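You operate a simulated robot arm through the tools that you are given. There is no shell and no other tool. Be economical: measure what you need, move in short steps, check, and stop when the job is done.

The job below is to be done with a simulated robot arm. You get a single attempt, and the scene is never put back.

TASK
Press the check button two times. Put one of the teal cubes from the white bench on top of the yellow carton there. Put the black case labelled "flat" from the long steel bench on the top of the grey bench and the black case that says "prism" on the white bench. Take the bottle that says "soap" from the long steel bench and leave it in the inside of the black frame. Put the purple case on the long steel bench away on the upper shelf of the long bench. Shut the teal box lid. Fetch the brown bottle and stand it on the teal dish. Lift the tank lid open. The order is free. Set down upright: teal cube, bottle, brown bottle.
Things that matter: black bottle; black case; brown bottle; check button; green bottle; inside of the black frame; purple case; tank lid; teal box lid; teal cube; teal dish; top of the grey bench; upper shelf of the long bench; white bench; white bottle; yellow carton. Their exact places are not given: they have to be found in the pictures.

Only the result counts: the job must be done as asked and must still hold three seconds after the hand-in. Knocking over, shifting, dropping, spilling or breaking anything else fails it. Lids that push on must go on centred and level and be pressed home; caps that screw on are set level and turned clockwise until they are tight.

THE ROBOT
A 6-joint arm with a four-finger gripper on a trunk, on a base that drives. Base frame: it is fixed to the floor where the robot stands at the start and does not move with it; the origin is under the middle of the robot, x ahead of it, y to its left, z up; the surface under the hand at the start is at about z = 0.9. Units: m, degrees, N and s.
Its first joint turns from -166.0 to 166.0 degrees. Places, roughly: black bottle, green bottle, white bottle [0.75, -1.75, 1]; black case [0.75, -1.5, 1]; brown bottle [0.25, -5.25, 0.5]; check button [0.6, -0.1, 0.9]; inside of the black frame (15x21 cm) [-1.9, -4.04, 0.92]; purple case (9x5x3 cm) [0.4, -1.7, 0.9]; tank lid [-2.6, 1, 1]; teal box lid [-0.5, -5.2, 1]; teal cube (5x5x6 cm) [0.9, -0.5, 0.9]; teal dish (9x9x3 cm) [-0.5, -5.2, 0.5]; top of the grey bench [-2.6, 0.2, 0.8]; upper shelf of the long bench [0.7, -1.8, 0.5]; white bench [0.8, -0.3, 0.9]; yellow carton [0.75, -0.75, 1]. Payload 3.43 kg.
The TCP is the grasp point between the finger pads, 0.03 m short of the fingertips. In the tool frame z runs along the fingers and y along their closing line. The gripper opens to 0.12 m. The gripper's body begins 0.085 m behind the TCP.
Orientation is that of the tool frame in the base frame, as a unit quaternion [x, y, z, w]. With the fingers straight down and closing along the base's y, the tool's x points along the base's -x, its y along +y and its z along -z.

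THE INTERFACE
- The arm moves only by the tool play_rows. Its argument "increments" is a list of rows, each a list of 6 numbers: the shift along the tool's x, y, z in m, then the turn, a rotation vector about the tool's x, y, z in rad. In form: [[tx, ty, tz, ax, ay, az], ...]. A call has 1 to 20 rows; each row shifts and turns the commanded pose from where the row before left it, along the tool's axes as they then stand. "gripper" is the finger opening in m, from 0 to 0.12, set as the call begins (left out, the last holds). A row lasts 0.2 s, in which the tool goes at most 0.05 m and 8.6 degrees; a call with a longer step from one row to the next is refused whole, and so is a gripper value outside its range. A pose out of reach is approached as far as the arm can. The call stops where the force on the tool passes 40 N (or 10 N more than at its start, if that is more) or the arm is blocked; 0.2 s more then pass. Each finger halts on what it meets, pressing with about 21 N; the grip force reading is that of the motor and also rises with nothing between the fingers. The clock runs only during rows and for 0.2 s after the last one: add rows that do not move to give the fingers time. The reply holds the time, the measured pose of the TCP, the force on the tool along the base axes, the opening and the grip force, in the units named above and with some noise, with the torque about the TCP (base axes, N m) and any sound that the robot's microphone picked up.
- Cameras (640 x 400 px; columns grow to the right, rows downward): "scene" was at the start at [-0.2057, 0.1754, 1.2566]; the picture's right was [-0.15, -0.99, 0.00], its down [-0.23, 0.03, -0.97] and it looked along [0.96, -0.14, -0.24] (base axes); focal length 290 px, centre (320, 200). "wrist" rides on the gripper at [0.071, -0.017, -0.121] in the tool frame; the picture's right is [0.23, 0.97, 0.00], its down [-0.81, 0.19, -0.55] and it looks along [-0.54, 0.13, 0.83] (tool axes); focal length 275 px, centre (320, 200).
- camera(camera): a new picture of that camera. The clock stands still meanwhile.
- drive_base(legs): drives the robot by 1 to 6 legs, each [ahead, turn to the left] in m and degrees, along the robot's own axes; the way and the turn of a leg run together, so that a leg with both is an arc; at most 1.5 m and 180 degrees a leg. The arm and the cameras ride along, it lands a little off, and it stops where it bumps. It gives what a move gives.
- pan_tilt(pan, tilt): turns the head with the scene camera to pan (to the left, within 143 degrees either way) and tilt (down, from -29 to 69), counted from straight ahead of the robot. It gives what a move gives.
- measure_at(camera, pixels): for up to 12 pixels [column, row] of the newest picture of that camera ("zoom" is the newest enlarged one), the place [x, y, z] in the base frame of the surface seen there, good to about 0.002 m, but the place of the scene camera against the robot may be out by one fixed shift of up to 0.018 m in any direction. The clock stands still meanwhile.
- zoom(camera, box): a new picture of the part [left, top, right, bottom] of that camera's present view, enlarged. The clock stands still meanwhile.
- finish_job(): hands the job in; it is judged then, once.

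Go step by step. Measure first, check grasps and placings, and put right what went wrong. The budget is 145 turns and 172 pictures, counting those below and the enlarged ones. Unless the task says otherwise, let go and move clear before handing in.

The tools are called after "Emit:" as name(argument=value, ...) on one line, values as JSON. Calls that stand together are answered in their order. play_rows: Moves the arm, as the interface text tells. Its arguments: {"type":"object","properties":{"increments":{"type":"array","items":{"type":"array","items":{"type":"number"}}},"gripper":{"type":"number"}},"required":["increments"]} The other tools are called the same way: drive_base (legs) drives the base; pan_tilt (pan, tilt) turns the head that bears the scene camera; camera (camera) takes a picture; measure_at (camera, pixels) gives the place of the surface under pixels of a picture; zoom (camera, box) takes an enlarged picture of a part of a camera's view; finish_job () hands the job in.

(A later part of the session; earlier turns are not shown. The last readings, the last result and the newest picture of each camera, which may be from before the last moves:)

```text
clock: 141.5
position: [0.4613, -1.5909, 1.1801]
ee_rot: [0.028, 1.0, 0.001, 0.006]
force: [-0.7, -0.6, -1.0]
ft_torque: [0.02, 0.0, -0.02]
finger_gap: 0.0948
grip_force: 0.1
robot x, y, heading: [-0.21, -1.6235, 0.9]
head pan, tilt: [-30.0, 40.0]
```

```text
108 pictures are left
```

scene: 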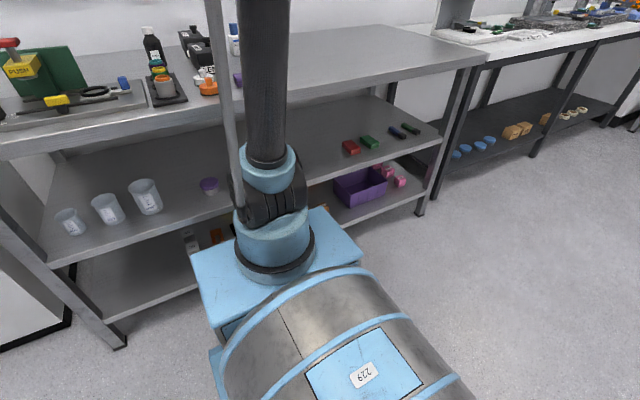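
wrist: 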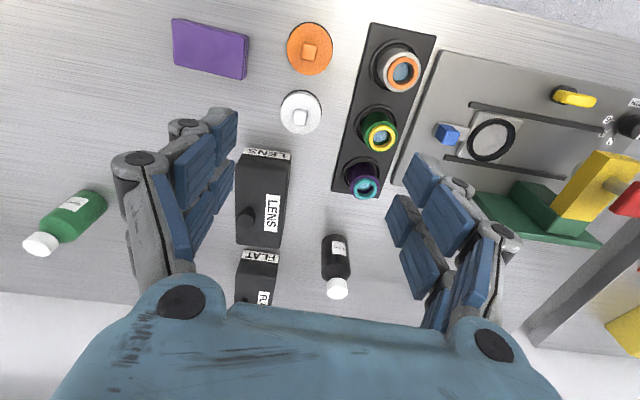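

The shelf gap at y≈-2.0 is free (front edge x≈0.37). I'll back the base off and shift to about (-0.44,-1.87) so that a 45° pitched tool can both pick the purple case and set it on the shelf.

Emit:
drive_base(legs=[[-0.22, 0], [0, -91], [0.25, 0], [0, 90]])

Emit:
play_rows(increments=[[0, 0, 0, 0, -0.13, 0], [0, 0, 0, 0, -0.13, 0], [0, 0, 0, 0, -0.13, 0], [0, 0, 0, 0, -0.13, 0], [0, 0, 0, 0, -0.13, 0], [0, 0, 0, 0, -0.135, 0], [0, 0, 0, 0, 0, 0]], gripper=0.12)

Emit:
camera(camera="wrist")

```text
clock: 153.2
position: [0.2451, -1.8663, 1.1809]
ee_rot: [0.046, 0.999, 0.0, 0.005]
force: [0.2, -0.7, 0.3]
ft_torque: [-0.04, -0.05, 0.0]
finger_gap: 0.095
grip_force: 0.0
robot x, y, heading: [-0.4312, -1.8853, -0.7]
head pan, tilt: [-30.0, 40.0]
```

```text
clock: 154.8
position: [0.2304, -1.866, 1.1887]
ee_rot: [0.042, 0.918, -0.016, 0.394]
force: [-0.9, -1.1, -0.2]
ft_torque: [0.01, 0.02, 0.01]
finger_gap: 0.12
grip_force: 0.1
robot x, y, heading: [-0.4259, -1.8872, -0.8]
head pan, tilt: [-30.0, 40.0]
```

```text
107 pictures are left
```

wrist: 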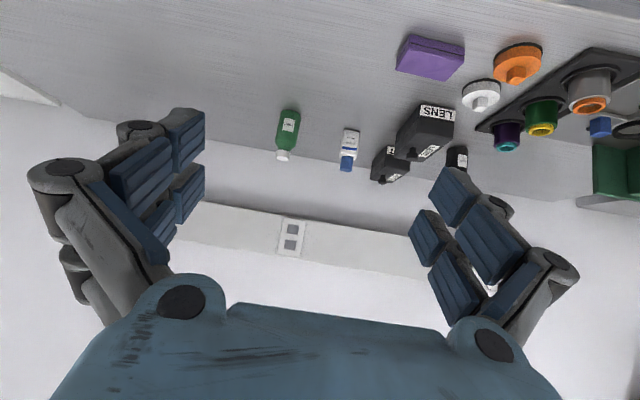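

Pitched 46°. Measuring the purple case at (432,55).

Emit:
zoom(camera="wrist", box=[370, 20, 500, 100])

Emit:
measure_at(camera="wrist", pixels=[[410, 37], [463, 48], [397, 68], [444, 79], [400, 56], [452, 66], [430, 50], [470, 110]])

```text
4.92 times, centred on (435, 60) of wrist
```

zoom: 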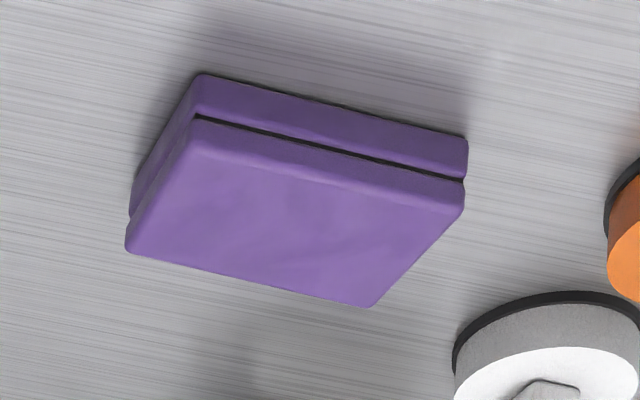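

```text
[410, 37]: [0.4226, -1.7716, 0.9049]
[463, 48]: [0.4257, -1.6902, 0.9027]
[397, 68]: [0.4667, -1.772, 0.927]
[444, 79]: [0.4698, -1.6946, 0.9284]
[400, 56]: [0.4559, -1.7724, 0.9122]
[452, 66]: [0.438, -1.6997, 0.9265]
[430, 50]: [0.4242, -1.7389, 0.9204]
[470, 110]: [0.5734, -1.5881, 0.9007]
```

Purple centre is (0.447,-1.732), 81 mm long in y. I'll approach along the tool axis, stopping 12 cm short to check.

Emit:
play_rows(increments=[[0, 0, 0, -0.0405, 0, -0.0386], [0.0081, 0.0235, 0.0338, 0, 0, 0], [0.0081, 0.0235, 0.0338, 0, 0, 0], [0.0081, 0.0235, 0.0338, 0, 0, 0], [0.0081, 0.0235, 0.0338, 0, 0, 0], [0.0081, 0.0235, 0.0338, 0, 0, 0], [0.0081, 0.0235, 0.0338, 0, 0, 0], [0, 0, 0, 0, 0, 0]])

Emit:
camera(camera="wrist")

```text
clock: 156.6
position: [0.3495, -1.7304, 1.0117]
ee_rot: [0.017, 0.919, -0.006, 0.393]
force: [-0.3, -0.2, -0.3]
ft_torque: [-0.02, 0.03, 0.04]
finger_gap: 0.1199
grip_force: 0.2
robot x, y, heading: [-0.428, -1.8889, -1.0]
head pan, tilt: [-30.0, 40.0]
```

```text
105 pictures are left
```

wrist: 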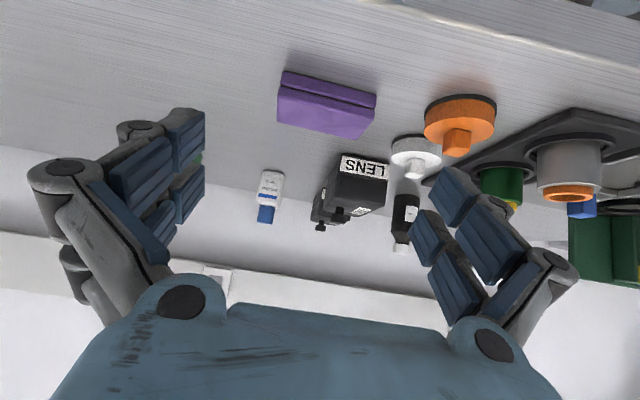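

Emit:
play_rows(increments=[[0, 0, 0.045, 0, 0, 0], [0, 0, 0.045, 0, 0, 0], [0, 0, 0.02, 0, 0, 0], [0, 0, 0.007, 0, 0, 0], [0, 0, 0, 0, 0, 0]])

Emit:
camera(camera="wrist")

```text
clock: 157.8
position: [0.432, -1.7317, 0.9329]
ee_rot: [0.016, 0.919, -0.006, 0.393]
force: [0.1, -0.2, -0.3]
ft_torque: [0.04, -0.01, -0.02]
finger_gap: 0.12
grip_force: 0.1
robot x, y, heading: [-0.4302, -1.8859, -1.1]
head pan, tilt: [-30.0, 40.0]
```

```text
104 pictures are left
```

wrist: 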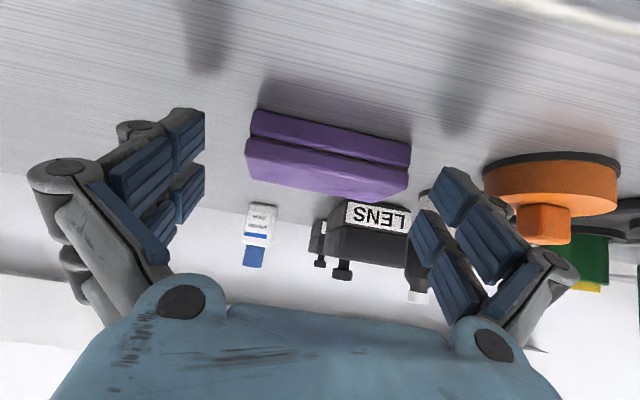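

Emit:
play_rows(increments=[[-0.002, 0, 0.0064, 0, 0, 0], [0, 0, 0, 0, 0, 0]])

Emit:
play_rows(increments=[[0, 0, 0, 0, 0, 0], [0, 0, 0, 0, 0, 0], [0, 0, 0, 0, 0, 0], [-0.011, 0, -0.0104, 0, 0, 0], [-0.022, 0, -0.0208, 0, 0, 0], [0, 0, 0, 0, 0, 0]], gripper=0.05)

Emit:
camera(camera="wrist")

```text
clock: 158.4
position: [0.4377, -1.7315, 0.9297]
ee_rot: [0.017, 0.919, -0.006, 0.393]
force: [-0.6, -0.2, -0.5]
ft_torque: [-0.01, 0.0, 0.02]
finger_gap: 0.1201
grip_force: 0.0
robot x, y, heading: [-0.4301, -1.8871, -0.8]
head pan, tilt: [-30.0, 40.0]
```

```text
clock: 158.9
position: [0.4285, -1.7321, 0.9414]
ee_rot: [0.015, 0.916, -0.006, 0.4]
force: [2.3, 1.5, -1.3]
ft_torque: [-0.04, 0.08, -0.02]
finger_gap: 0.0846
grip_force: 30.6
robot x, y, heading: [-0.4332, -1.8824, -0.7]
head pan, tilt: [-30.0, 40.0]
stopped in row 2: the force on the tool passed its limit at 45 N (the readings are from after the stop); the commanded pose is now the measured one
```

```text
103 pictures are left
```

wrist: 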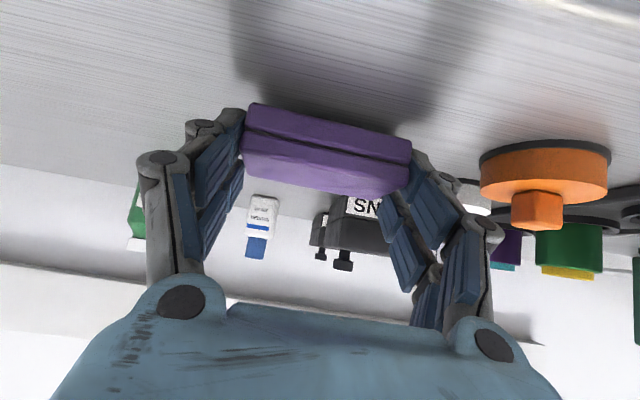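

The fingers touched something while closing (45 N, stopped), but hold at 84.6 mm. I'll lift and check.

Emit:
play_rows(increments=[[-0.011, 0, -0.0104, 0, 0, 0], [-0.022, 0, -0.0208, 0, 0, 0], [-0.022, 0, -0.0208, 0, 0, 0], [0, 0, 0, 0, 0, 0]])

Emit:
camera(camera="wrist")

```text
clock: 159.9
position: [0.4271, -1.7326, 1.017]
ee_rot: [0.016, 0.917, -0.007, 0.399]
force: [-0.3, -0.8, -0.4]
ft_torque: [0.01, -0.01, 0.0]
finger_gap: 0.0848
grip_force: 20.9
robot x, y, heading: [-0.4291, -1.8873, -0.9]
head pan, tilt: [-30.0, 40.0]
```

```text
102 pictures are left
```

wrist: 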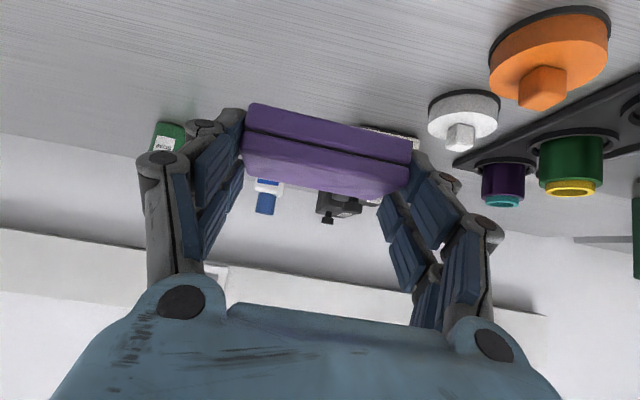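

The case is held. I'll back the base 0.3 m, then lower the arm in front of the bench to shelf height at y≈-2.0.

Emit:
drive_base(legs=[[-0.3, 0]])

Emit:
play_rows(increments=[[-0.001, -0.0445, 0.001, 0, 0, 0], [-0.001, -0.0445, 0.001, 0, 0, 0], [-0.001, -0.0445, 0.001, 0, 0, 0], [-0.001, -0.0445, 0.001, 0, 0, 0], [-0.001, -0.0445, 0.001, 0, 0, 0], [-0.001, -0.0445, 0.001, 0, 0, 0], [0.0333, 0, 0.0311, 0, 0, 0], [0.0333, 0, 0.0311, 0, 0, 0], [0.0333, 0, 0.0311, 0, 0, 0], [0.0333, 0, 0.0311, 0, 0, 0], [0.0333, 0, 0.0311, 0, 0, 0], [0.0333, 0, 0.0311, 0, 0, 0], [0.0333, 0, 0.0311, 0, 0, 0], [0.0333, 0, 0.0311, 0, 0, 0], [0.0333, 0, 0.0311, 0, 0, 0], [0, 0, 0, 0, 0, 0]])

Emit:
camera(camera="wrist")

Emit:
camera(camera="scene")

```text
clock: 161.9
position: [0.1331, -1.7285, 1.0177]
ee_rot: [0.016, 0.917, -0.007, 0.399]
force: [0.0, 0.3, -0.2]
ft_torque: [0.0, -0.02, 0.0]
finger_gap: 0.0847
grip_force: 20.9
robot x, y, heading: [-0.7262, -1.8824, -1.0]
head pan, tilt: [-30.0, 40.0]
```

```text
clock: 165.3
position: [0.1424, -1.9985, 0.6541]
ee_rot: [0.016, 0.915, -0.007, 0.404]
force: [-0.2, 1.0, 0.3]
ft_torque: [0.02, 0.01, 0.0]
finger_gap: 0.0848
grip_force: 21.1
out of reach, approached as far as the arm can: row 15
robot x, y, heading: [-0.7244, -1.8778, -0.8]
head pan, tilt: [-30.0, 40.0]
```

```text
101 pictures are left
```

wrist: 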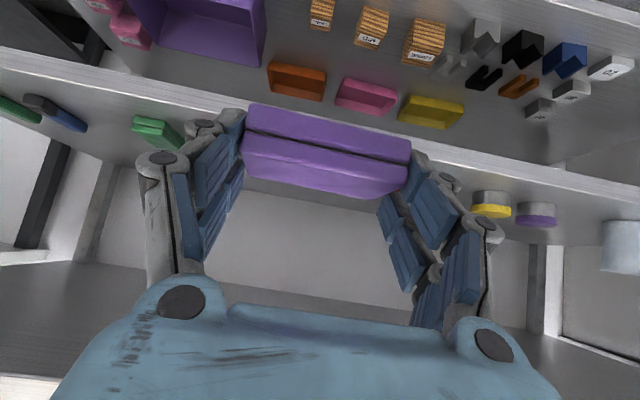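

```text
100 pictures are left
```

scene: 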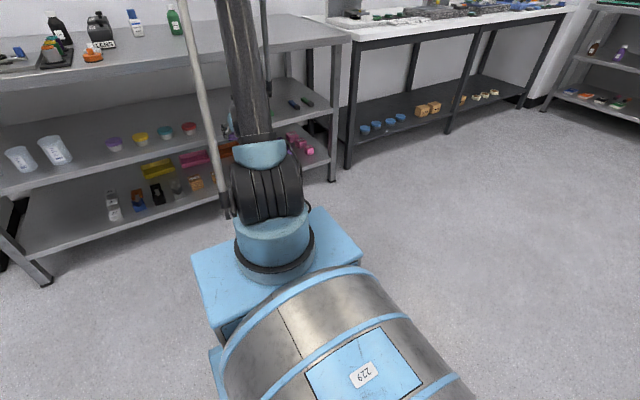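

Emit:
measure_at(camera="wrist", pixels=[[215, 120], [320, 205], [225, 105], [300, 250], [500, 170], [155, 130], [180, 145], [490, 195], [320, 150], [330, 118]])

Emit:
measure_at(camera="scene", pixels=[[165, 132], [190, 129], [200, 140], [190, 150], [293, 104]])

```text
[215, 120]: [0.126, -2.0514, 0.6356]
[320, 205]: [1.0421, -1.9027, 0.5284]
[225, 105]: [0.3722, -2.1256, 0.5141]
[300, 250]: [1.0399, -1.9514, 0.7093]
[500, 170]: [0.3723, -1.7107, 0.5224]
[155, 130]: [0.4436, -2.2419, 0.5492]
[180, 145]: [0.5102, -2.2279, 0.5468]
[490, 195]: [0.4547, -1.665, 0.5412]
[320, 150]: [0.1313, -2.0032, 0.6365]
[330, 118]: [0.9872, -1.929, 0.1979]
```

```text
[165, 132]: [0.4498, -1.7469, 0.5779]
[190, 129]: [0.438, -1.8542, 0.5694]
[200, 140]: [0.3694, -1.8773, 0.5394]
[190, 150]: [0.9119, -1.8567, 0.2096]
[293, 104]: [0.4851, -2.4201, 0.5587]
```

The free gap is centred at y≈-2.0, shelf top ≈0.527. I'll extend forward over the shelf.

Emit:
play_rows(increments=[[-0.0292, 0.001, 0.0313, 0, 0, 0], [-0.0292, 0.001, 0.0313, 0, 0, 0], [-0.0292, 0.001, 0.0313, 0, 0, 0], [-0.0292, 0.001, 0.0313, 0, 0, 0], [-0.0292, 0.001, 0.0313, 0, 0, 0], [-0.0292, 0.001, 0.0313, 0, 0, 0], [0, 0, 0, 0, 0, 0]])

Emit:
camera(camera="wrist")

```text
clock: 166.9
position: [0.3971, -1.9989, 0.659]
ee_rot: [0.016, 0.914, -0.006, 0.405]
force: [-0.8, -0.3, 0.2]
ft_torque: [-0.01, 0.04, 0.0]
finger_gap: 0.0846
grip_force: 21.7
robot x, y, heading: [-0.7269, -1.8814, -0.9]
head pan, tilt: [-30.0, 40.0]
```

```text
99 pictures are left
```

wrist: 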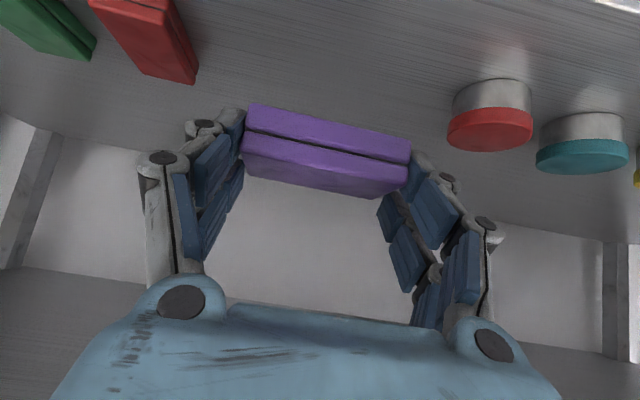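

Emit:
measure_at(camera="wrist", pixels=[[195, 75], [180, 20], [150, 65], [490, 130], [453, 130], [300, 60], [320, 85], [250, 120], [400, 145]])

```text
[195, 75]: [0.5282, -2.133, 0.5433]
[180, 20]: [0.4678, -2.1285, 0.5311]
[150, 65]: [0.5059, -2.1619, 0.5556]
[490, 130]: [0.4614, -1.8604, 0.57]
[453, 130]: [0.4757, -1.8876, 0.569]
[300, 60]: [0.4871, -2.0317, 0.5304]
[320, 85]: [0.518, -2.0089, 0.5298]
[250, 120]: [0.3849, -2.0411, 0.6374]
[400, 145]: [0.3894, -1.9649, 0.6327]
```

Shelf z is 0.530. Moving 4 cm further in and lowering.

Emit:
play_rows(increments=[[-0.027, -0.006, 0.029, 0, 0, 0], [0.022, 0, 0.0205, 0, 0, 0], [0.022, 0, 0.0205, 0, 0, 0], [0.011, 0, 0.0102, 0, 0, 0], [0, 0, 0, 0, 0, 0]])

Emit:
zoom(camera="wrist", box=[200, 60, 460, 220])

```text
clock: 168.1
position: [0.4373, -2.0096, 0.5875]
ee_rot: [0.015, 0.914, -0.006, 0.405]
force: [0.6, -0.7, 0.3]
ft_torque: [0.01, -0.01, -0.01]
finger_gap: 0.0849
grip_force: 21.0
robot x, y, heading: [-0.73, -1.8797, -0.9]
head pan, tilt: [-30.0, 40.0]
```

```text
2.46 times, centred on (330, 140) of wrist
```

zoom: 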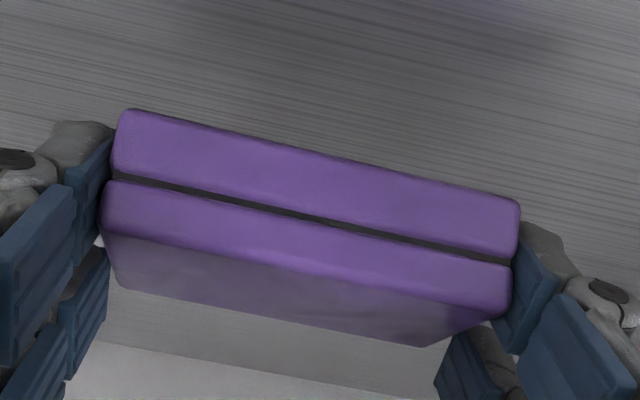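

Emit:
play_rows(increments=[[0.0037, 0, 0.0034, 0, 0, 0], [0.0037, 0, 0.0034, 0, 0, 0], [0.0015, 0, 0.0014, 0, 0, 0], [0, 0, 0, 0, 0, 0]])

```text
clock: 169.1
position: [0.4372, -2.009, 0.5735]
ee_rot: [0.016, 0.914, -0.007, 0.405]
force: [0.0, -0.6, -0.2]
ft_torque: [-0.02, 0.0, 0.01]
finger_gap: 0.0849
grip_force: 21.1
robot x, y, heading: [-0.7281, -1.8798, -0.7]
head pan, tilt: [-30.0, 40.0]
```

Emit:
play_rows(increments=[[0.0015, 0, 0.0014, 0, 0, 0], [0.0015, 0, 0.0014, 0, 0, 0], [0, 0, 0, 0, 0, 0]])

Emit:
zoom(camera="wrist", box=[200, 60, 460, 220])

Emit:
measure_at(camera="zoom", pixels=[[130, 115], [510, 205], [300, 160], [310, 200], [300, 250], [330, 120], [290, 290]])

```text
clock: 169.9
position: [0.4375, -2.0085, 0.571]
ee_rot: [0.016, 0.914, -0.007, 0.405]
force: [-0.2, -0.1, -0.3]
ft_torque: [-0.02, 0.03, -0.03]
finger_gap: 0.0847
grip_force: 21.1
robot x, y, heading: [-0.7261, -1.8854, -0.8]
head pan, tilt: [-30.0, 40.0]
```

```text
2.46 times, centred on (330, 140) of wrist
```

zoom: 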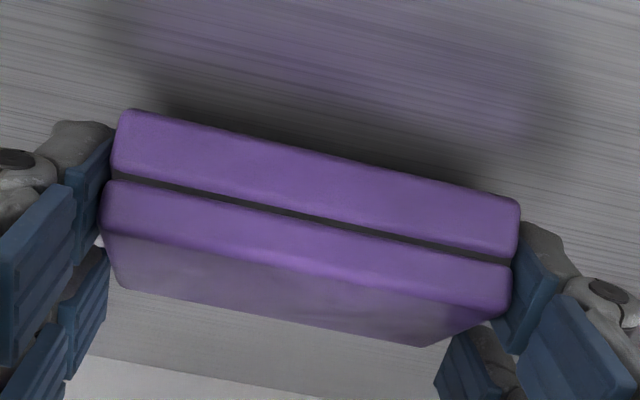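

```text
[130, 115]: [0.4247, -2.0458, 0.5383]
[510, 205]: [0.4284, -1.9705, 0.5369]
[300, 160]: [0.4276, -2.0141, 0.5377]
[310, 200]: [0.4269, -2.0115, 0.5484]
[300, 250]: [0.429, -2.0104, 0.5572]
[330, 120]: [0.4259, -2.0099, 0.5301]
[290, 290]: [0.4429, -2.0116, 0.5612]
```

About 4–5 mm left. Lowering in 2 mm steps.

Emit:
play_rows(increments=[[0.0015, 0, 0.0014, 0, 0, 0], [0.0015, 0, 0.0014, 0, 0, 0], [0, 0, 0, 0, 0, 0]])

```text
clock: 170.7
position: [0.4379, -2.0095, 0.5651]
ee_rot: [0.015, 0.914, -0.006, 0.405]
force: [0.2, 0.8, -0.2]
ft_torque: [0.0, 0.0, -0.01]
finger_gap: 0.0844
grip_force: 20.8
robot x, y, heading: [-0.7274, -1.8828, -0.6]
head pan, tilt: [-30.0, 40.0]
```

Emit:
play_rows(increments=[[0.0012, 0, 0.0011, 0, 0, 0], [0.0012, 0, 0.0011, 0, 0, 0], [0, 0, 0, 0, 0, 0]])

Emit:
zoom(camera="wrist", box=[200, 60, 460, 220])

Emit:
measure_at(camera="zoom", pixels=[[130, 118], [510, 208], [300, 165], [310, 200], [330, 120], [290, 290]])

```text
clock: 171.5
position: [0.4376, -2.0087, 0.5623]
ee_rot: [0.016, 0.914, -0.007, 0.406]
force: [4.2, 0.4, 15.6]
ft_torque: [0.1, 0.03, 0.02]
finger_gap: 0.0847
grip_force: 20.8
robot x, y, heading: [-0.7246, -1.8775, -1.0]
head pan, tilt: [-30.0, 40.0]
```

```text
2.46 times, centred on (330, 140) of wrist
```

zoom: 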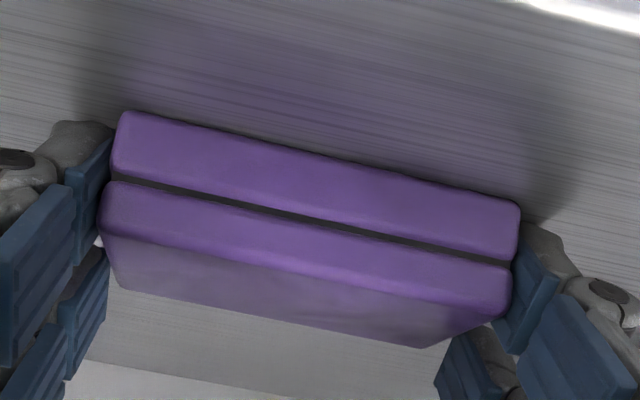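

```text
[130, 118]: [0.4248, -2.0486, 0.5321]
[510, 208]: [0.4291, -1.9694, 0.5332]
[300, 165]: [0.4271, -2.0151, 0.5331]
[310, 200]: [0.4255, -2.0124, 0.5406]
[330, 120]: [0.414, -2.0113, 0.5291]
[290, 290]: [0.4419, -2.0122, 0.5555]
```

On the shelf (15.6 N contact). Release and back out along the tool axis.

Emit:
play_rows(increments=[[0, 0, 0, 0, 0, 0], [0, 0, 0, 0, 0, 0], [0, 0, -0.02, 0, 0, 0], [0, 0, -0.04, 0, 0, 0], [0.02, 0, -0.04, 0, 0, 0], [0.025, 0, -0.04, 0, 0, 0], [0.025, 0, -0.04, 0, 0, 0], [0.03, 0, -0.04, 0, 0, 0]], gripper=0.12)

Emit:
camera(camera="wrist")

```text
clock: 173.3
position: [0.2072, -1.999, 0.6344]
ee_rot: [0.015, 0.914, -0.006, 0.405]
force: [0.3, -0.9, -0.9]
ft_torque: [-0.01, -0.03, 0.01]
finger_gap: 0.12
grip_force: 0.1
robot x, y, heading: [-0.7271, -1.8836, -0.6]
head pan, tilt: [-30.0, 40.0]
```

```text
95 pictures are left
```

wrist: 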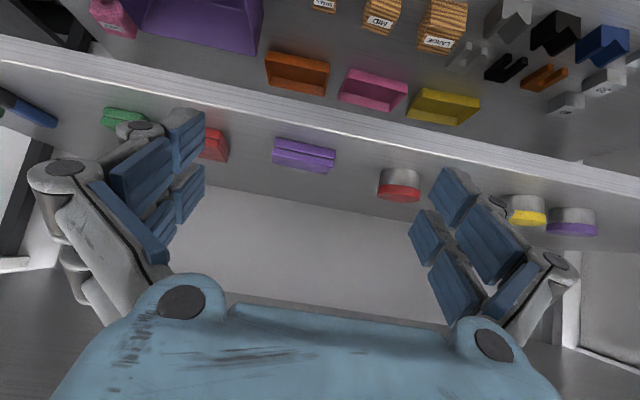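

Purple case is on the shelf. I'll raise the arm, return to tool-down, and drive toward the soap bottle.

Emit:
play_rows(increments=[[-0.0332, 0, -0.031, 0, 0, 0], [-0.0332, 0, -0.031, 0, 0, 0], [-0.0332, 0, -0.031, 0, 0, 0], [-0.0332, 0, -0.031, 0, 0, 0], [-0.0332, 0, -0.031, 0, 0, 0], [-0.0332, 0, -0.031, 0, 0, 0], [-0.0332, 0, -0.031, 0, 0, 0], [-0.0332, 0, -0.031, 0, 0, 0], [-0.0332, 0, -0.031, 0, 0, 0], [-0.0332, 0, -0.031, 0, 0, 0], [-0.0332, 0, -0.031, 0, 0, 0], [0, 0, 0, 0, 0.139, 0], [0, 0, 0, 0, 0.139, 0], [0, 0, 0, 0, 0.139, 0], [0, 0, 0, 0, 0.139, 0], [0, 0, 0, 0, 0.139, 0], [0, 0, 0, 0, 0.139, 0]])

Emit:
drive_base(legs=[[0.4, 0]])

Emit:
camera(camera="wrist")

```text
clock: 176.9
position: [0.1997, -2.0017, 1.1362]
ee_rot: [0.016, 1.0, 0.0, 0.0]
force: [-1.7, 0.1, 0.6]
ft_torque: [0.02, -0.04, 0.0]
finger_gap: 0.1201
grip_force: 0.0
robot x, y, heading: [-0.7301, -1.8841, -0.9]
head pan, tilt: [-30.0, 40.0]
```

```text
clock: 179.4
position: [0.6014, -1.9951, 1.1352]
ee_rot: [0.011, 1.0, -0.001, 0.001]
force: [0.8, 0.8, 0.8]
ft_torque: [-0.01, 0.01, 0.03]
finger_gap: 0.1197
grip_force: 0.1
robot x, y, heading: [-0.3277, -1.8878, -0.4]
head pan, tilt: [-30.0, 40.0]
```

```text
94 pictures are left
```

wrist: 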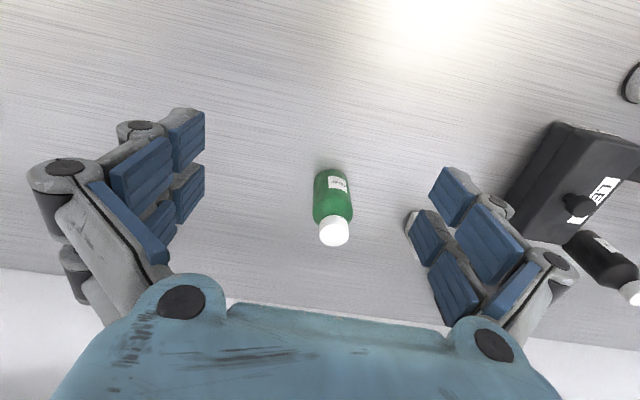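

Emit:
measure_at(camera="wrist", pixels=[[333, 228], [320, 180], [345, 182], [313, 205], [352, 208], [340, 205], [412, 220], [330, 240]])

Emit:
zoom(camera="wrist", box=[270, 150, 440, 260])

```text
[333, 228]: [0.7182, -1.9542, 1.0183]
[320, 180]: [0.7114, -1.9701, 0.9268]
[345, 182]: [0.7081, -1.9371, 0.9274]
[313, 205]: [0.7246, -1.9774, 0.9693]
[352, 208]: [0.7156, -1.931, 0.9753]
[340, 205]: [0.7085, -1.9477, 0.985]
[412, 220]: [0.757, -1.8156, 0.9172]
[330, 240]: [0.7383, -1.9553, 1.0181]
```

```text
3.64 times, centred on (355, 205) of wrist
```

zoom: 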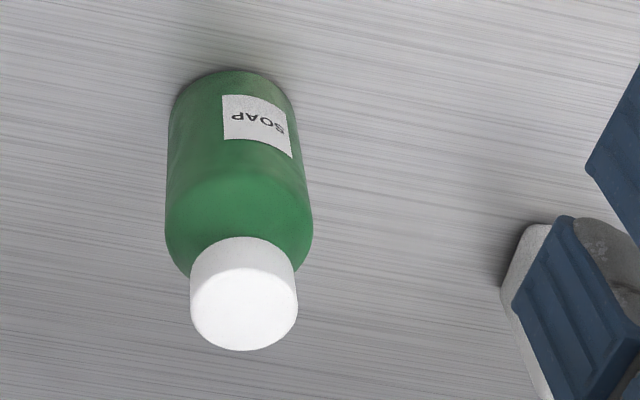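

Soap bottle axis ≈(0.727,-1.955), cap top 1.018. I'll go over it and descend with an 8 cm opening.

Emit:
play_rows(increments=[[-0.0417, 0.0143, 0, 0, 0, 0], [-0.0417, 0.0143, 0, 0, 0, 0], [-0.0417, 0.0143, 0, 0, 0, 0], [0, 0, 0.035, 0, 0, 0], [0, 0, 0, 0, 0, 0]], gripper=0.085)

Emit:
camera(camera="wrist")

```text
clock: 180.6
position: [0.7153, -1.9547, 1.1121]
ee_rot: [0.011, 1.0, 0.0, 0.008]
force: [0.7, 0.1, -1.2]
ft_torque: [0.01, 0.01, 0.02]
finger_gap: 0.0849
grip_force: 0.1
robot x, y, heading: [-0.3263, -1.8813, -0.3]
head pan, tilt: [-30.0, 40.0]
```

```text
92 pictures are left
```

wrist: 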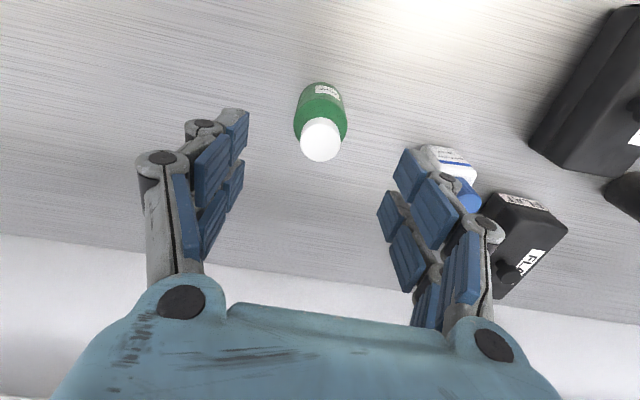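

Emit:
play_rows(increments=[[-0.0115, 0, 0, 0, 0.016, 0], [0, 0, 0.045, 0, 0, 0], [0, 0, 0.045, 0, 0, 0], [0, 0, 0.045, 0, 0, 0], [0, 0, 0.021, 0, 0, 0], [0, 0, 0, 0, 0, 0]])

Emit:
camera(camera="wrist")

```text
clock: 182.0
position: [0.7253, -1.9557, 0.9561]
ee_rot: [0.01, 1.0, 0.0, -0.001]
force: [-0.3, 0.2, 0.4]
ft_torque: [0.0, -0.01, -0.02]
finger_gap: 0.0846
grip_force: 0.1
robot x, y, heading: [-0.3237, -1.8826, -0.2]
head pan, tilt: [-30.0, 40.0]
```

```text
91 pictures are left
```

wrist: 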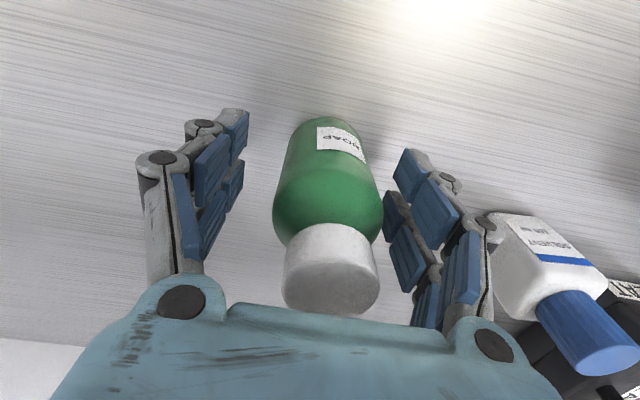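

Emit:
play_rows(increments=[[0, 0.005, 0, 0, 0, 0], [0, 0, 0, 0, 0, 0]])

Emit:
play_rows(increments=[[0, 0, 0, 0, 0, 0], [0, 0, 0, 0, 0, 0], [0, 0, 0, 0, 0, 0], [0, 0, -0.02, 0, 0, 0], [0, 0, -0.045, 0, 0, 0], [0, 0, -0.045, 0, 0, 0], [0, 0, -0.045, 0, 0, 0], [0, 0, 0, 0, 0, 0]], gripper=0.03)

Emit:
camera(camera="wrist")

```text
clock: 182.6
position: [0.7262, -1.95, 0.9575]
ee_rot: [0.012, 1.0, 0.0, -0.001]
force: [0.3, 0.6, -0.4]
ft_torque: [0.02, 0.02, -0.01]
finger_gap: 0.0852
grip_force: 0.1
robot x, y, heading: [-0.3285, -1.884, -0.3]
head pan, tilt: [-30.0, 40.0]
```

```text
clock: 184.4
position: [0.7265, -1.9496, 1.1129]
ee_rot: [0.012, 1.0, 0.0, -0.002]
force: [-0.4, -0.6, -2.3]
ft_torque: [-0.01, 0.02, 0.01]
finger_gap: 0.0507
grip_force: 20.3
robot x, y, heading: [-0.3236, -1.8803, -0.3]
head pan, tilt: [-30.0, 40.0]
```

```text
90 pictures are left
```

wrist: 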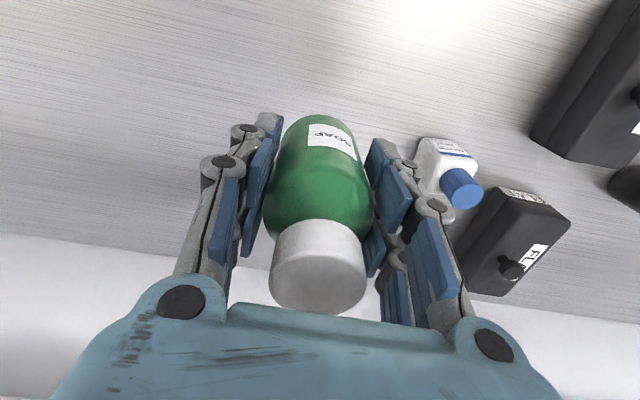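

Soap is held (50.7 mm). I'll retract, back off and turn to look toward the black frame.

Emit:
play_rows(increments=[[0.045, 0, -0.01, 0, 0, 0], [0.045, 0, -0.01, 0, 0, 0], [0.045, 0, -0.01, 0, 0, 0], [0.045, 0, -0.01, 0, 0, 0], [0.045, 0, -0.01, 0, 0, 0], [0.045, 0.01, -0.01, 0, 0, 0]])

Emit:
drive_base(legs=[[-0.5, 0], [0, -110]])

Emit:
pan_tilt(pan=35, tilt=20)

Emit:
camera(camera="scene")

Emit:
pan_tilt(pan=-25, tilt=20)

Emit:
camera(camera="scene")

```text
clock: 185.8
position: [0.4565, -1.9336, 1.1724]
ee_rot: [0.011, 1.0, 0.001, -0.002]
force: [1.6, -0.6, -1.6]
ft_torque: [0.01, 0.12, -0.01]
finger_gap: 0.0506
grip_force: 21.3
robot x, y, heading: [-0.3285, -1.8852, 0.1]
head pan, tilt: [-30.0, 40.0]
```

```text
clock: 194.0
position: [-1.1154, -2.6026, 1.1722]
ee_rot: [0.821, 0.572, 0.002, -0.001]
force: [0.0, -0.1, -1.6]
ft_torque: [0.02, -0.03, 0.01]
finger_gap: 0.0508
grip_force: 21.1
robot x, y, heading: [-0.7965, -1.8838, -109.5]
head pan, tilt: [-30.0, 40.0]
```

```text
clock: 195.3
position: [-1.1104, -2.589, 1.1832]
ee_rot: [0.82, 0.572, -0.004, 0.003]
force: [0.1, -0.7, -2.0]
ft_torque: [-0.02, 0.0, 0.0]
finger_gap: 0.0505
grip_force: 20.7
robot x, y, heading: [-0.7974, -1.8832, -109.9]
head pan, tilt: [35.0, 20.0]
```

```text
89 pictures are left
```

scene: 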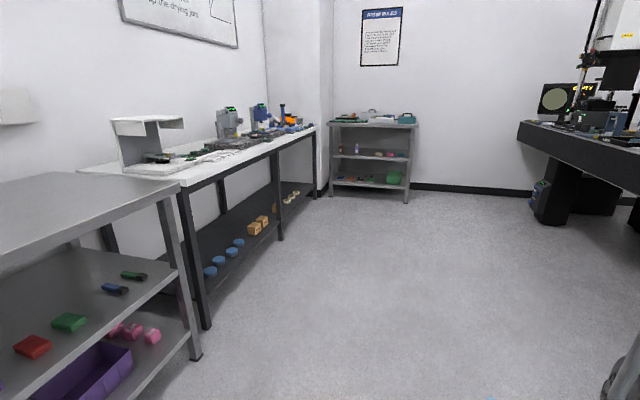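

```text
clock: 196.6
position: [-1.1107, -2.5879, 1.1833]
ee_rot: [0.821, 0.571, -0.004, 0.003]
force: [-0.4, -0.1, -1.4]
ft_torque: [0.03, -0.01, 0.0]
finger_gap: 0.0506
grip_force: 20.7
robot x, y, heading: [-0.8035, -1.8843, -109.4]
head pan, tilt: [-25.0, 20.0]
```

```text
88 pictures are left
```

scene: 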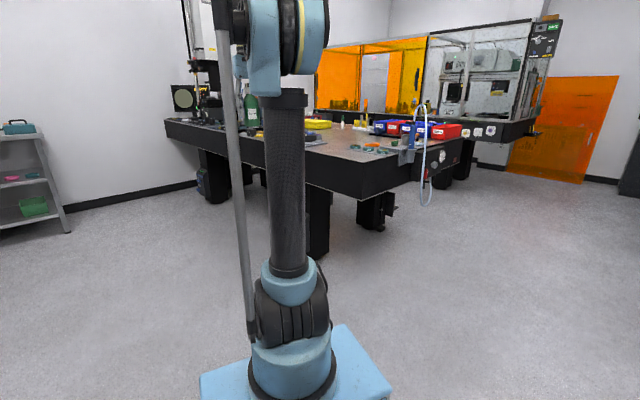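

The frame should be on the optical table ahead. Zooming and measuring it.

Emit:
zoom(camera="scene", box=[160, 90, 480, 210])

Emit:
measure_at(camera="scene", pixels=[[200, 135], [340, 160], [355, 185], [400, 165], [345, 145], [460, 145], [230, 150], [300, 140], [318, 180]])

```text
2.00 times, centred on (320, 150) of scene
```

zoom: 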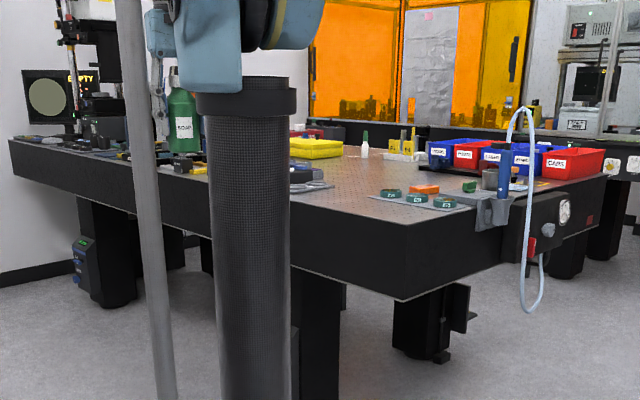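

```text
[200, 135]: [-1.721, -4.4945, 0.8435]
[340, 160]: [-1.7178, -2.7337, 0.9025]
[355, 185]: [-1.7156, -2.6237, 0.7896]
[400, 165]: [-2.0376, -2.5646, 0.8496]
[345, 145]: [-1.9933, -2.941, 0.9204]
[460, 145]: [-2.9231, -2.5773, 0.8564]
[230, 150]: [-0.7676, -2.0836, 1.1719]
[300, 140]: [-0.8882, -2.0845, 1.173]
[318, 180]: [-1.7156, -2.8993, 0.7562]
```

The table's near edge is x≈-1.716. I'll drive down to y≈-4.04 and face the table.

Emit:
drive_base(legs=[[0, 19.5], [1.1, 0], [1.06, 0], [0, -90], [0.12, 0]])

Emit:
pan_tilt(pan=0, tilt=25)

Emit:
camera(camera="scene")

Emit:
camera(camera="wrist")

```text
clock: 213.9
position: [-1.6913, -3.9956, 1.1837]
ee_rot: [1.0, -0.015, -0.004, -0.001]
force: [0.5, 0.0, -1.9]
ft_torque: [-0.01, -0.03, 0.01]
finger_gap: 0.0506
grip_force: 20.5
robot x, y, heading: [-0.923, -4.0767, 179.5]
head pan, tilt: [-25.0, 20.0]
```

```text
clock: 214.8
position: [-1.6765, -3.9966, 1.193]
ee_rot: [1.0, -0.015, -0.011, 0.001]
force: [-0.6, 0.0, -1.4]
ft_torque: [0.0, -0.04, 0.0]
finger_gap: 0.0505
grip_force: 21.5
robot x, y, heading: [-0.9232, -4.0755, 179.4]
head pan, tilt: [0.0, 25.0]
```

```text
86 pictures are left
```

scene: 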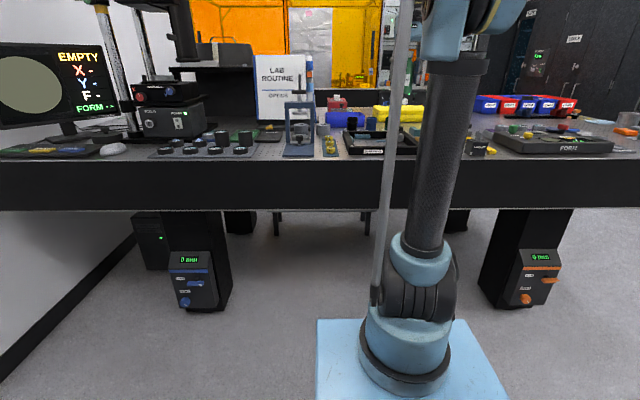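

```text
85 pictures are left
```

wrist: 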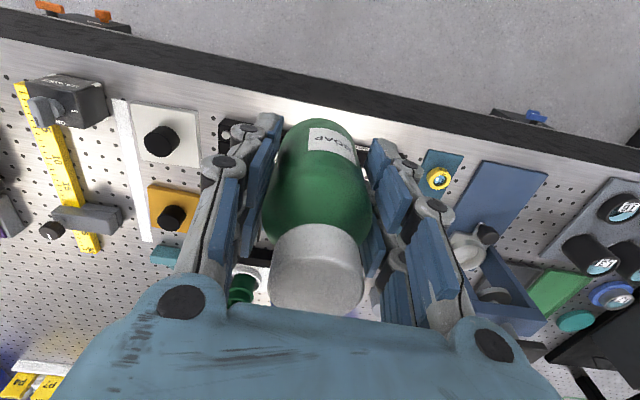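

Emit:
zoom(camera="scene", box=[270, 80, 510, 170])

Emit:
measure_at(camera="scene", pixels=[[373, 152], [350, 150], [384, 148], [365, 140], [375, 135], [330, 145], [300, 150], [360, 128], [480, 150]])

```text
2.67 times, centred on (390, 125) of scene
```

zoom: 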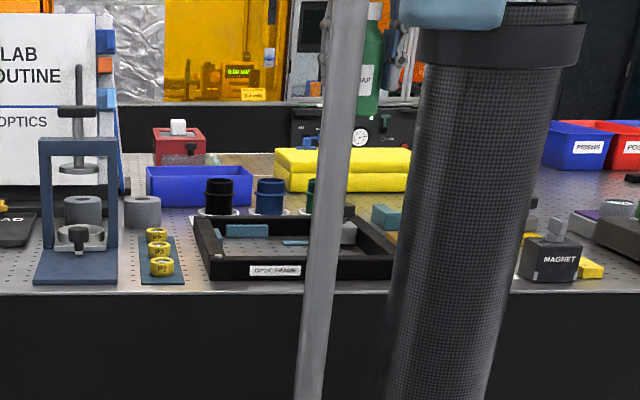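

```text
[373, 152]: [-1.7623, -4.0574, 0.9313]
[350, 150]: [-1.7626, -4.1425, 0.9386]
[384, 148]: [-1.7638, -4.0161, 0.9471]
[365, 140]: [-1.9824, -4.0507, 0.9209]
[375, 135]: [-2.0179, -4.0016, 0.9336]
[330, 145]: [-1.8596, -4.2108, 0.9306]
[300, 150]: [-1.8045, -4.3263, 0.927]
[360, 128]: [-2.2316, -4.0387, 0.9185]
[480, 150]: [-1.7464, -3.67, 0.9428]
```

The black "OPTIC FRAME" tray is at x -1.76…-2.03. I'll back up 0.2 m to view its inside with the wrist camera.

Emit:
drive_base(legs=[[-0.2, 0]])

Emit:
camera(camera="wrist")

```text
clock: 216.4
position: [-1.4773, -4.0019, 1.1916]
ee_rot: [1.0, -0.015, -0.01, 0.001]
force: [-0.2, 0.1, -1.2]
ft_torque: [0.01, 0.0, -0.04]
finger_gap: 0.0507
grip_force: 20.7
robot x, y, heading: [-0.7262, -4.0809, 179.5]
head pan, tilt: [0.0, 25.0]
```

```text
83 pictures are left
```

wrist: 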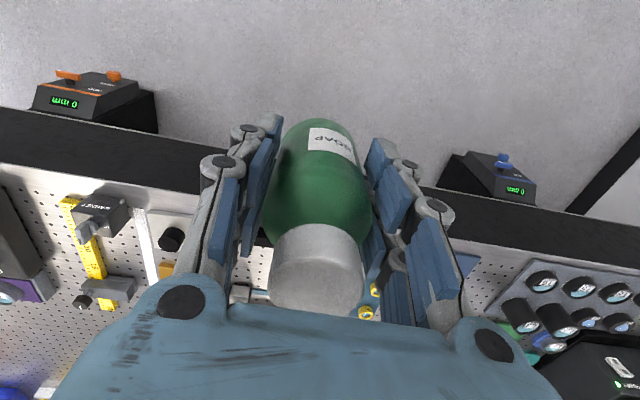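

Emit:
play_rows(increments=[[-0.015, -0.045, -0.01, 0, 0, 0], [-0.015, -0.045, -0.01, 0, 0, 0], [-0.015, -0.045, -0.01, 0, 0, 0], [-0.015, -0.045, -0.01, 0, 0, 0], [-0.015, -0.045, -0.01, 0, 0, 0], [-0.015, -0.045, 0, 0, 0, 0], [0, 0, 0, 0, 0, 0]])

Emit:
camera(camera="wrist")

Emit:
zoom(camera="scene", box=[200, 90, 520, 200])

```text
clock: 218.0
position: [-1.5432, -3.7304, 1.253]
ee_rot: [1.0, -0.012, -0.017, 0.001]
force: [0.0, -0.5, -1.7]
ft_torque: [0.02, -0.02, 0.01]
finger_gap: 0.0507
grip_force: 21.1
robot x, y, heading: [-0.728, -4.0778, 179.5]
head pan, tilt: [0.0, 25.0]
```

```text
82 pictures are left
```

wrist: 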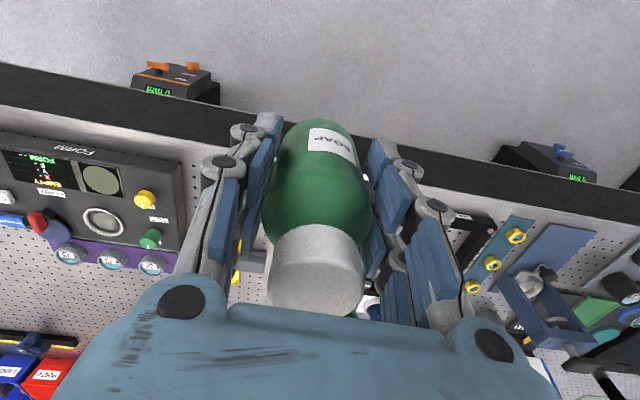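

```text
2.00 times, centred on (360, 145) of scene
```

zoom: 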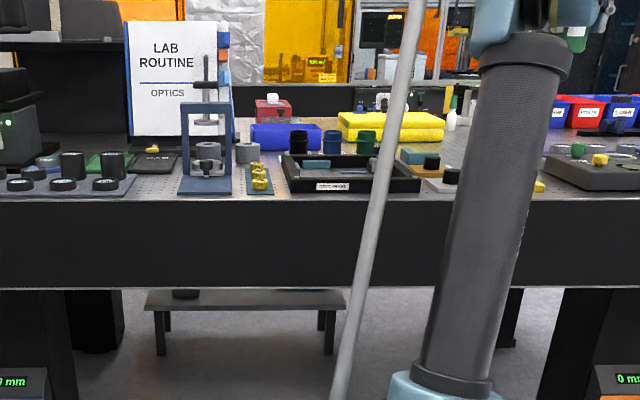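

Emit:
zoom(camera="scene", box=[330, 155, 420, 195])

Emit:
measure_at(camera="zoom", pixels=[[100, 110], [100, 150], [200, 180], [330, 180], [60, 190], [450, 160], [250, 90], [400, 120], [540, 170], [170, 120], [480, 110], [230, 140]])

```text
7.11 times, centred on (375, 175) of scene
```

zoom: 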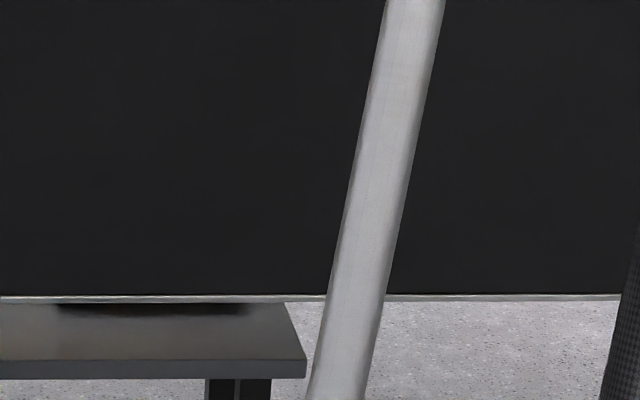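

```text
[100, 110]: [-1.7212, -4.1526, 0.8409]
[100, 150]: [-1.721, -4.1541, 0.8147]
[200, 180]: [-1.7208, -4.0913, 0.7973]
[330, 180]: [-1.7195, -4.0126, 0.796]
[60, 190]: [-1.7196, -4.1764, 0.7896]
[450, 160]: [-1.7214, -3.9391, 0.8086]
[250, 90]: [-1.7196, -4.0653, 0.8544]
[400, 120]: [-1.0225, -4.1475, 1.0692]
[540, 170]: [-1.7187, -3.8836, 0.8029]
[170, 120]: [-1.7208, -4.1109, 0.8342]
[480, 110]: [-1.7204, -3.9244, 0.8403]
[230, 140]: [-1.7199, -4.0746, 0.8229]
```

Emit:
zoom(camera="scene", box=[335, 105, 425, 155])

Emit:
measure_at(camera="zoom", pixels=[[60, 150], [110, 180], [250, 190], [240, 160], [440, 190], [460, 150], [160, 120], [470, 200], [230, 225], [130, 160], [430, 150], [560, 200]])

```text
7.11 times, centred on (380, 130) of scene
```

zoom: 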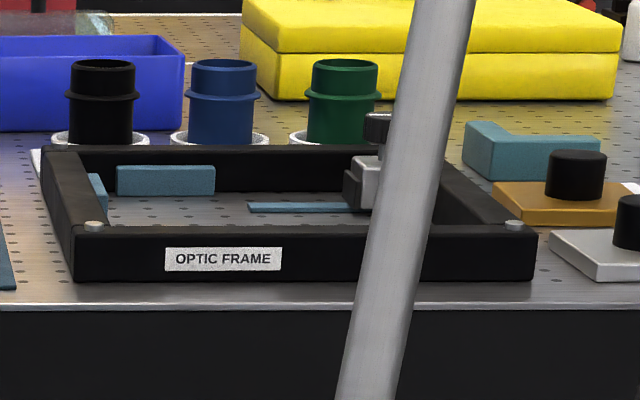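

```text
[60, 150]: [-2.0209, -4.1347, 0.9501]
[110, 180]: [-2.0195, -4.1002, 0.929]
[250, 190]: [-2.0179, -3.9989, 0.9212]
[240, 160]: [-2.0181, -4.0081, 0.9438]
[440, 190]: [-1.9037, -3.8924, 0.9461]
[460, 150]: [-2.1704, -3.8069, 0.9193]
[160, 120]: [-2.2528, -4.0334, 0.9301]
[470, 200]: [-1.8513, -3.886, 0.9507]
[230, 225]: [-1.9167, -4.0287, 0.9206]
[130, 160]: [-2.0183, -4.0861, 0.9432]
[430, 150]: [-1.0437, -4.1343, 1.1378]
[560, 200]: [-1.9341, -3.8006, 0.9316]
```

The interior's free area is around (-1.865,-4.045) (floor ≈0.91). I'll drive ahead 0.2, level the tool and move over it.

Emit:
drive_base(legs=[[0.2, 0]])

Emit:
play_rows(increments=[[0, 0, 0, 0.0016, 0.034, 0], [-0.0175, 0.045, 0.015, 0, 0, 0], [-0.0175, 0.045, 0.015, 0, 0, 0], [-0.0175, 0.045, 0.015, 0, 0, 0], [-0.0175, 0.045, 0.015, 0, 0, 0], [-0.0175, 0.045, 0.015, 0, 0, 0], [-0.0175, 0.045, 0.015, 0, 0, 0], [-0.0175, 0.045, 0.015, 0, 0, 0], [0, 0, 0, 0, 0, 0]])

Emit:
camera(camera="wrist")

Emit:
camera(camera="scene")

```text
clock: 219.7
position: [-1.746, -3.7284, 1.2526]
ee_rot: [1.0, -0.013, -0.016, 0.001]
force: [-0.7, 0.5, -1.8]
ft_torque: [0.03, -0.06, 0.0]
finger_gap: 0.0506
grip_force: 21.0
robot x, y, heading: [-0.9285, -4.0765, 179.6]
head pan, tilt: [0.0, 25.0]
```

```text
refused: row 2 steps farther than a row can; nothing moved
```

```text
78 pictures are left
```

wrist: 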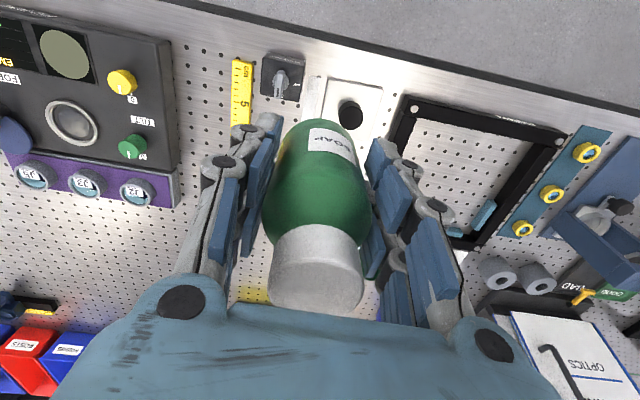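

```text
77 pictures are left
```

scene: 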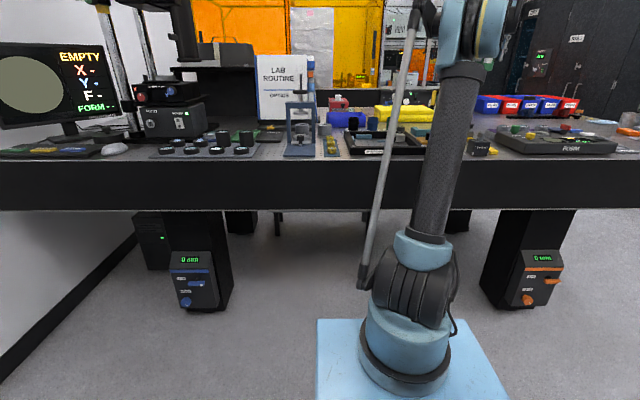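

The wrist picture shows the frame's inside well now (410–560, 100–240), its floor clear near the front. I'll measure it.

Emit:
measure_at(camera="wrist", pixels=[[430, 125], [415, 110], [525, 145], [550, 145], [500, 190], [480, 215], [450, 180], [475, 155], [455, 230], [460, 145], [410, 160]])

Emit:
zoom(camera="wrist", box=[380, 80, 580, 260])

```text
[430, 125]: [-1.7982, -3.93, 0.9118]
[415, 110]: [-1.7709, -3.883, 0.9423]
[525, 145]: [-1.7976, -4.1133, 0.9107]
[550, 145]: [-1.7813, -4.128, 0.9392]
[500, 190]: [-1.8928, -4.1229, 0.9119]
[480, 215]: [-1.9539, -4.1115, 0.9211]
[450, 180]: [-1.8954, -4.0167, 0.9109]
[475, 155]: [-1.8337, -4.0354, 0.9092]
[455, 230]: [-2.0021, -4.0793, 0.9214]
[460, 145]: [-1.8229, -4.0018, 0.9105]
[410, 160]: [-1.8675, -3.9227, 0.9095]
```

```text
2.22 times, centred on (480, 170) of wrist
```

zoom: 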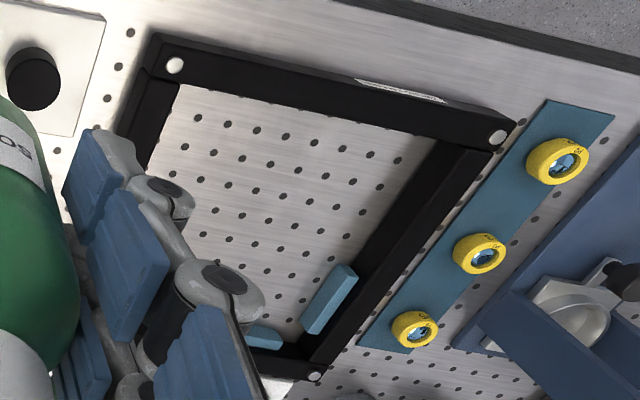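

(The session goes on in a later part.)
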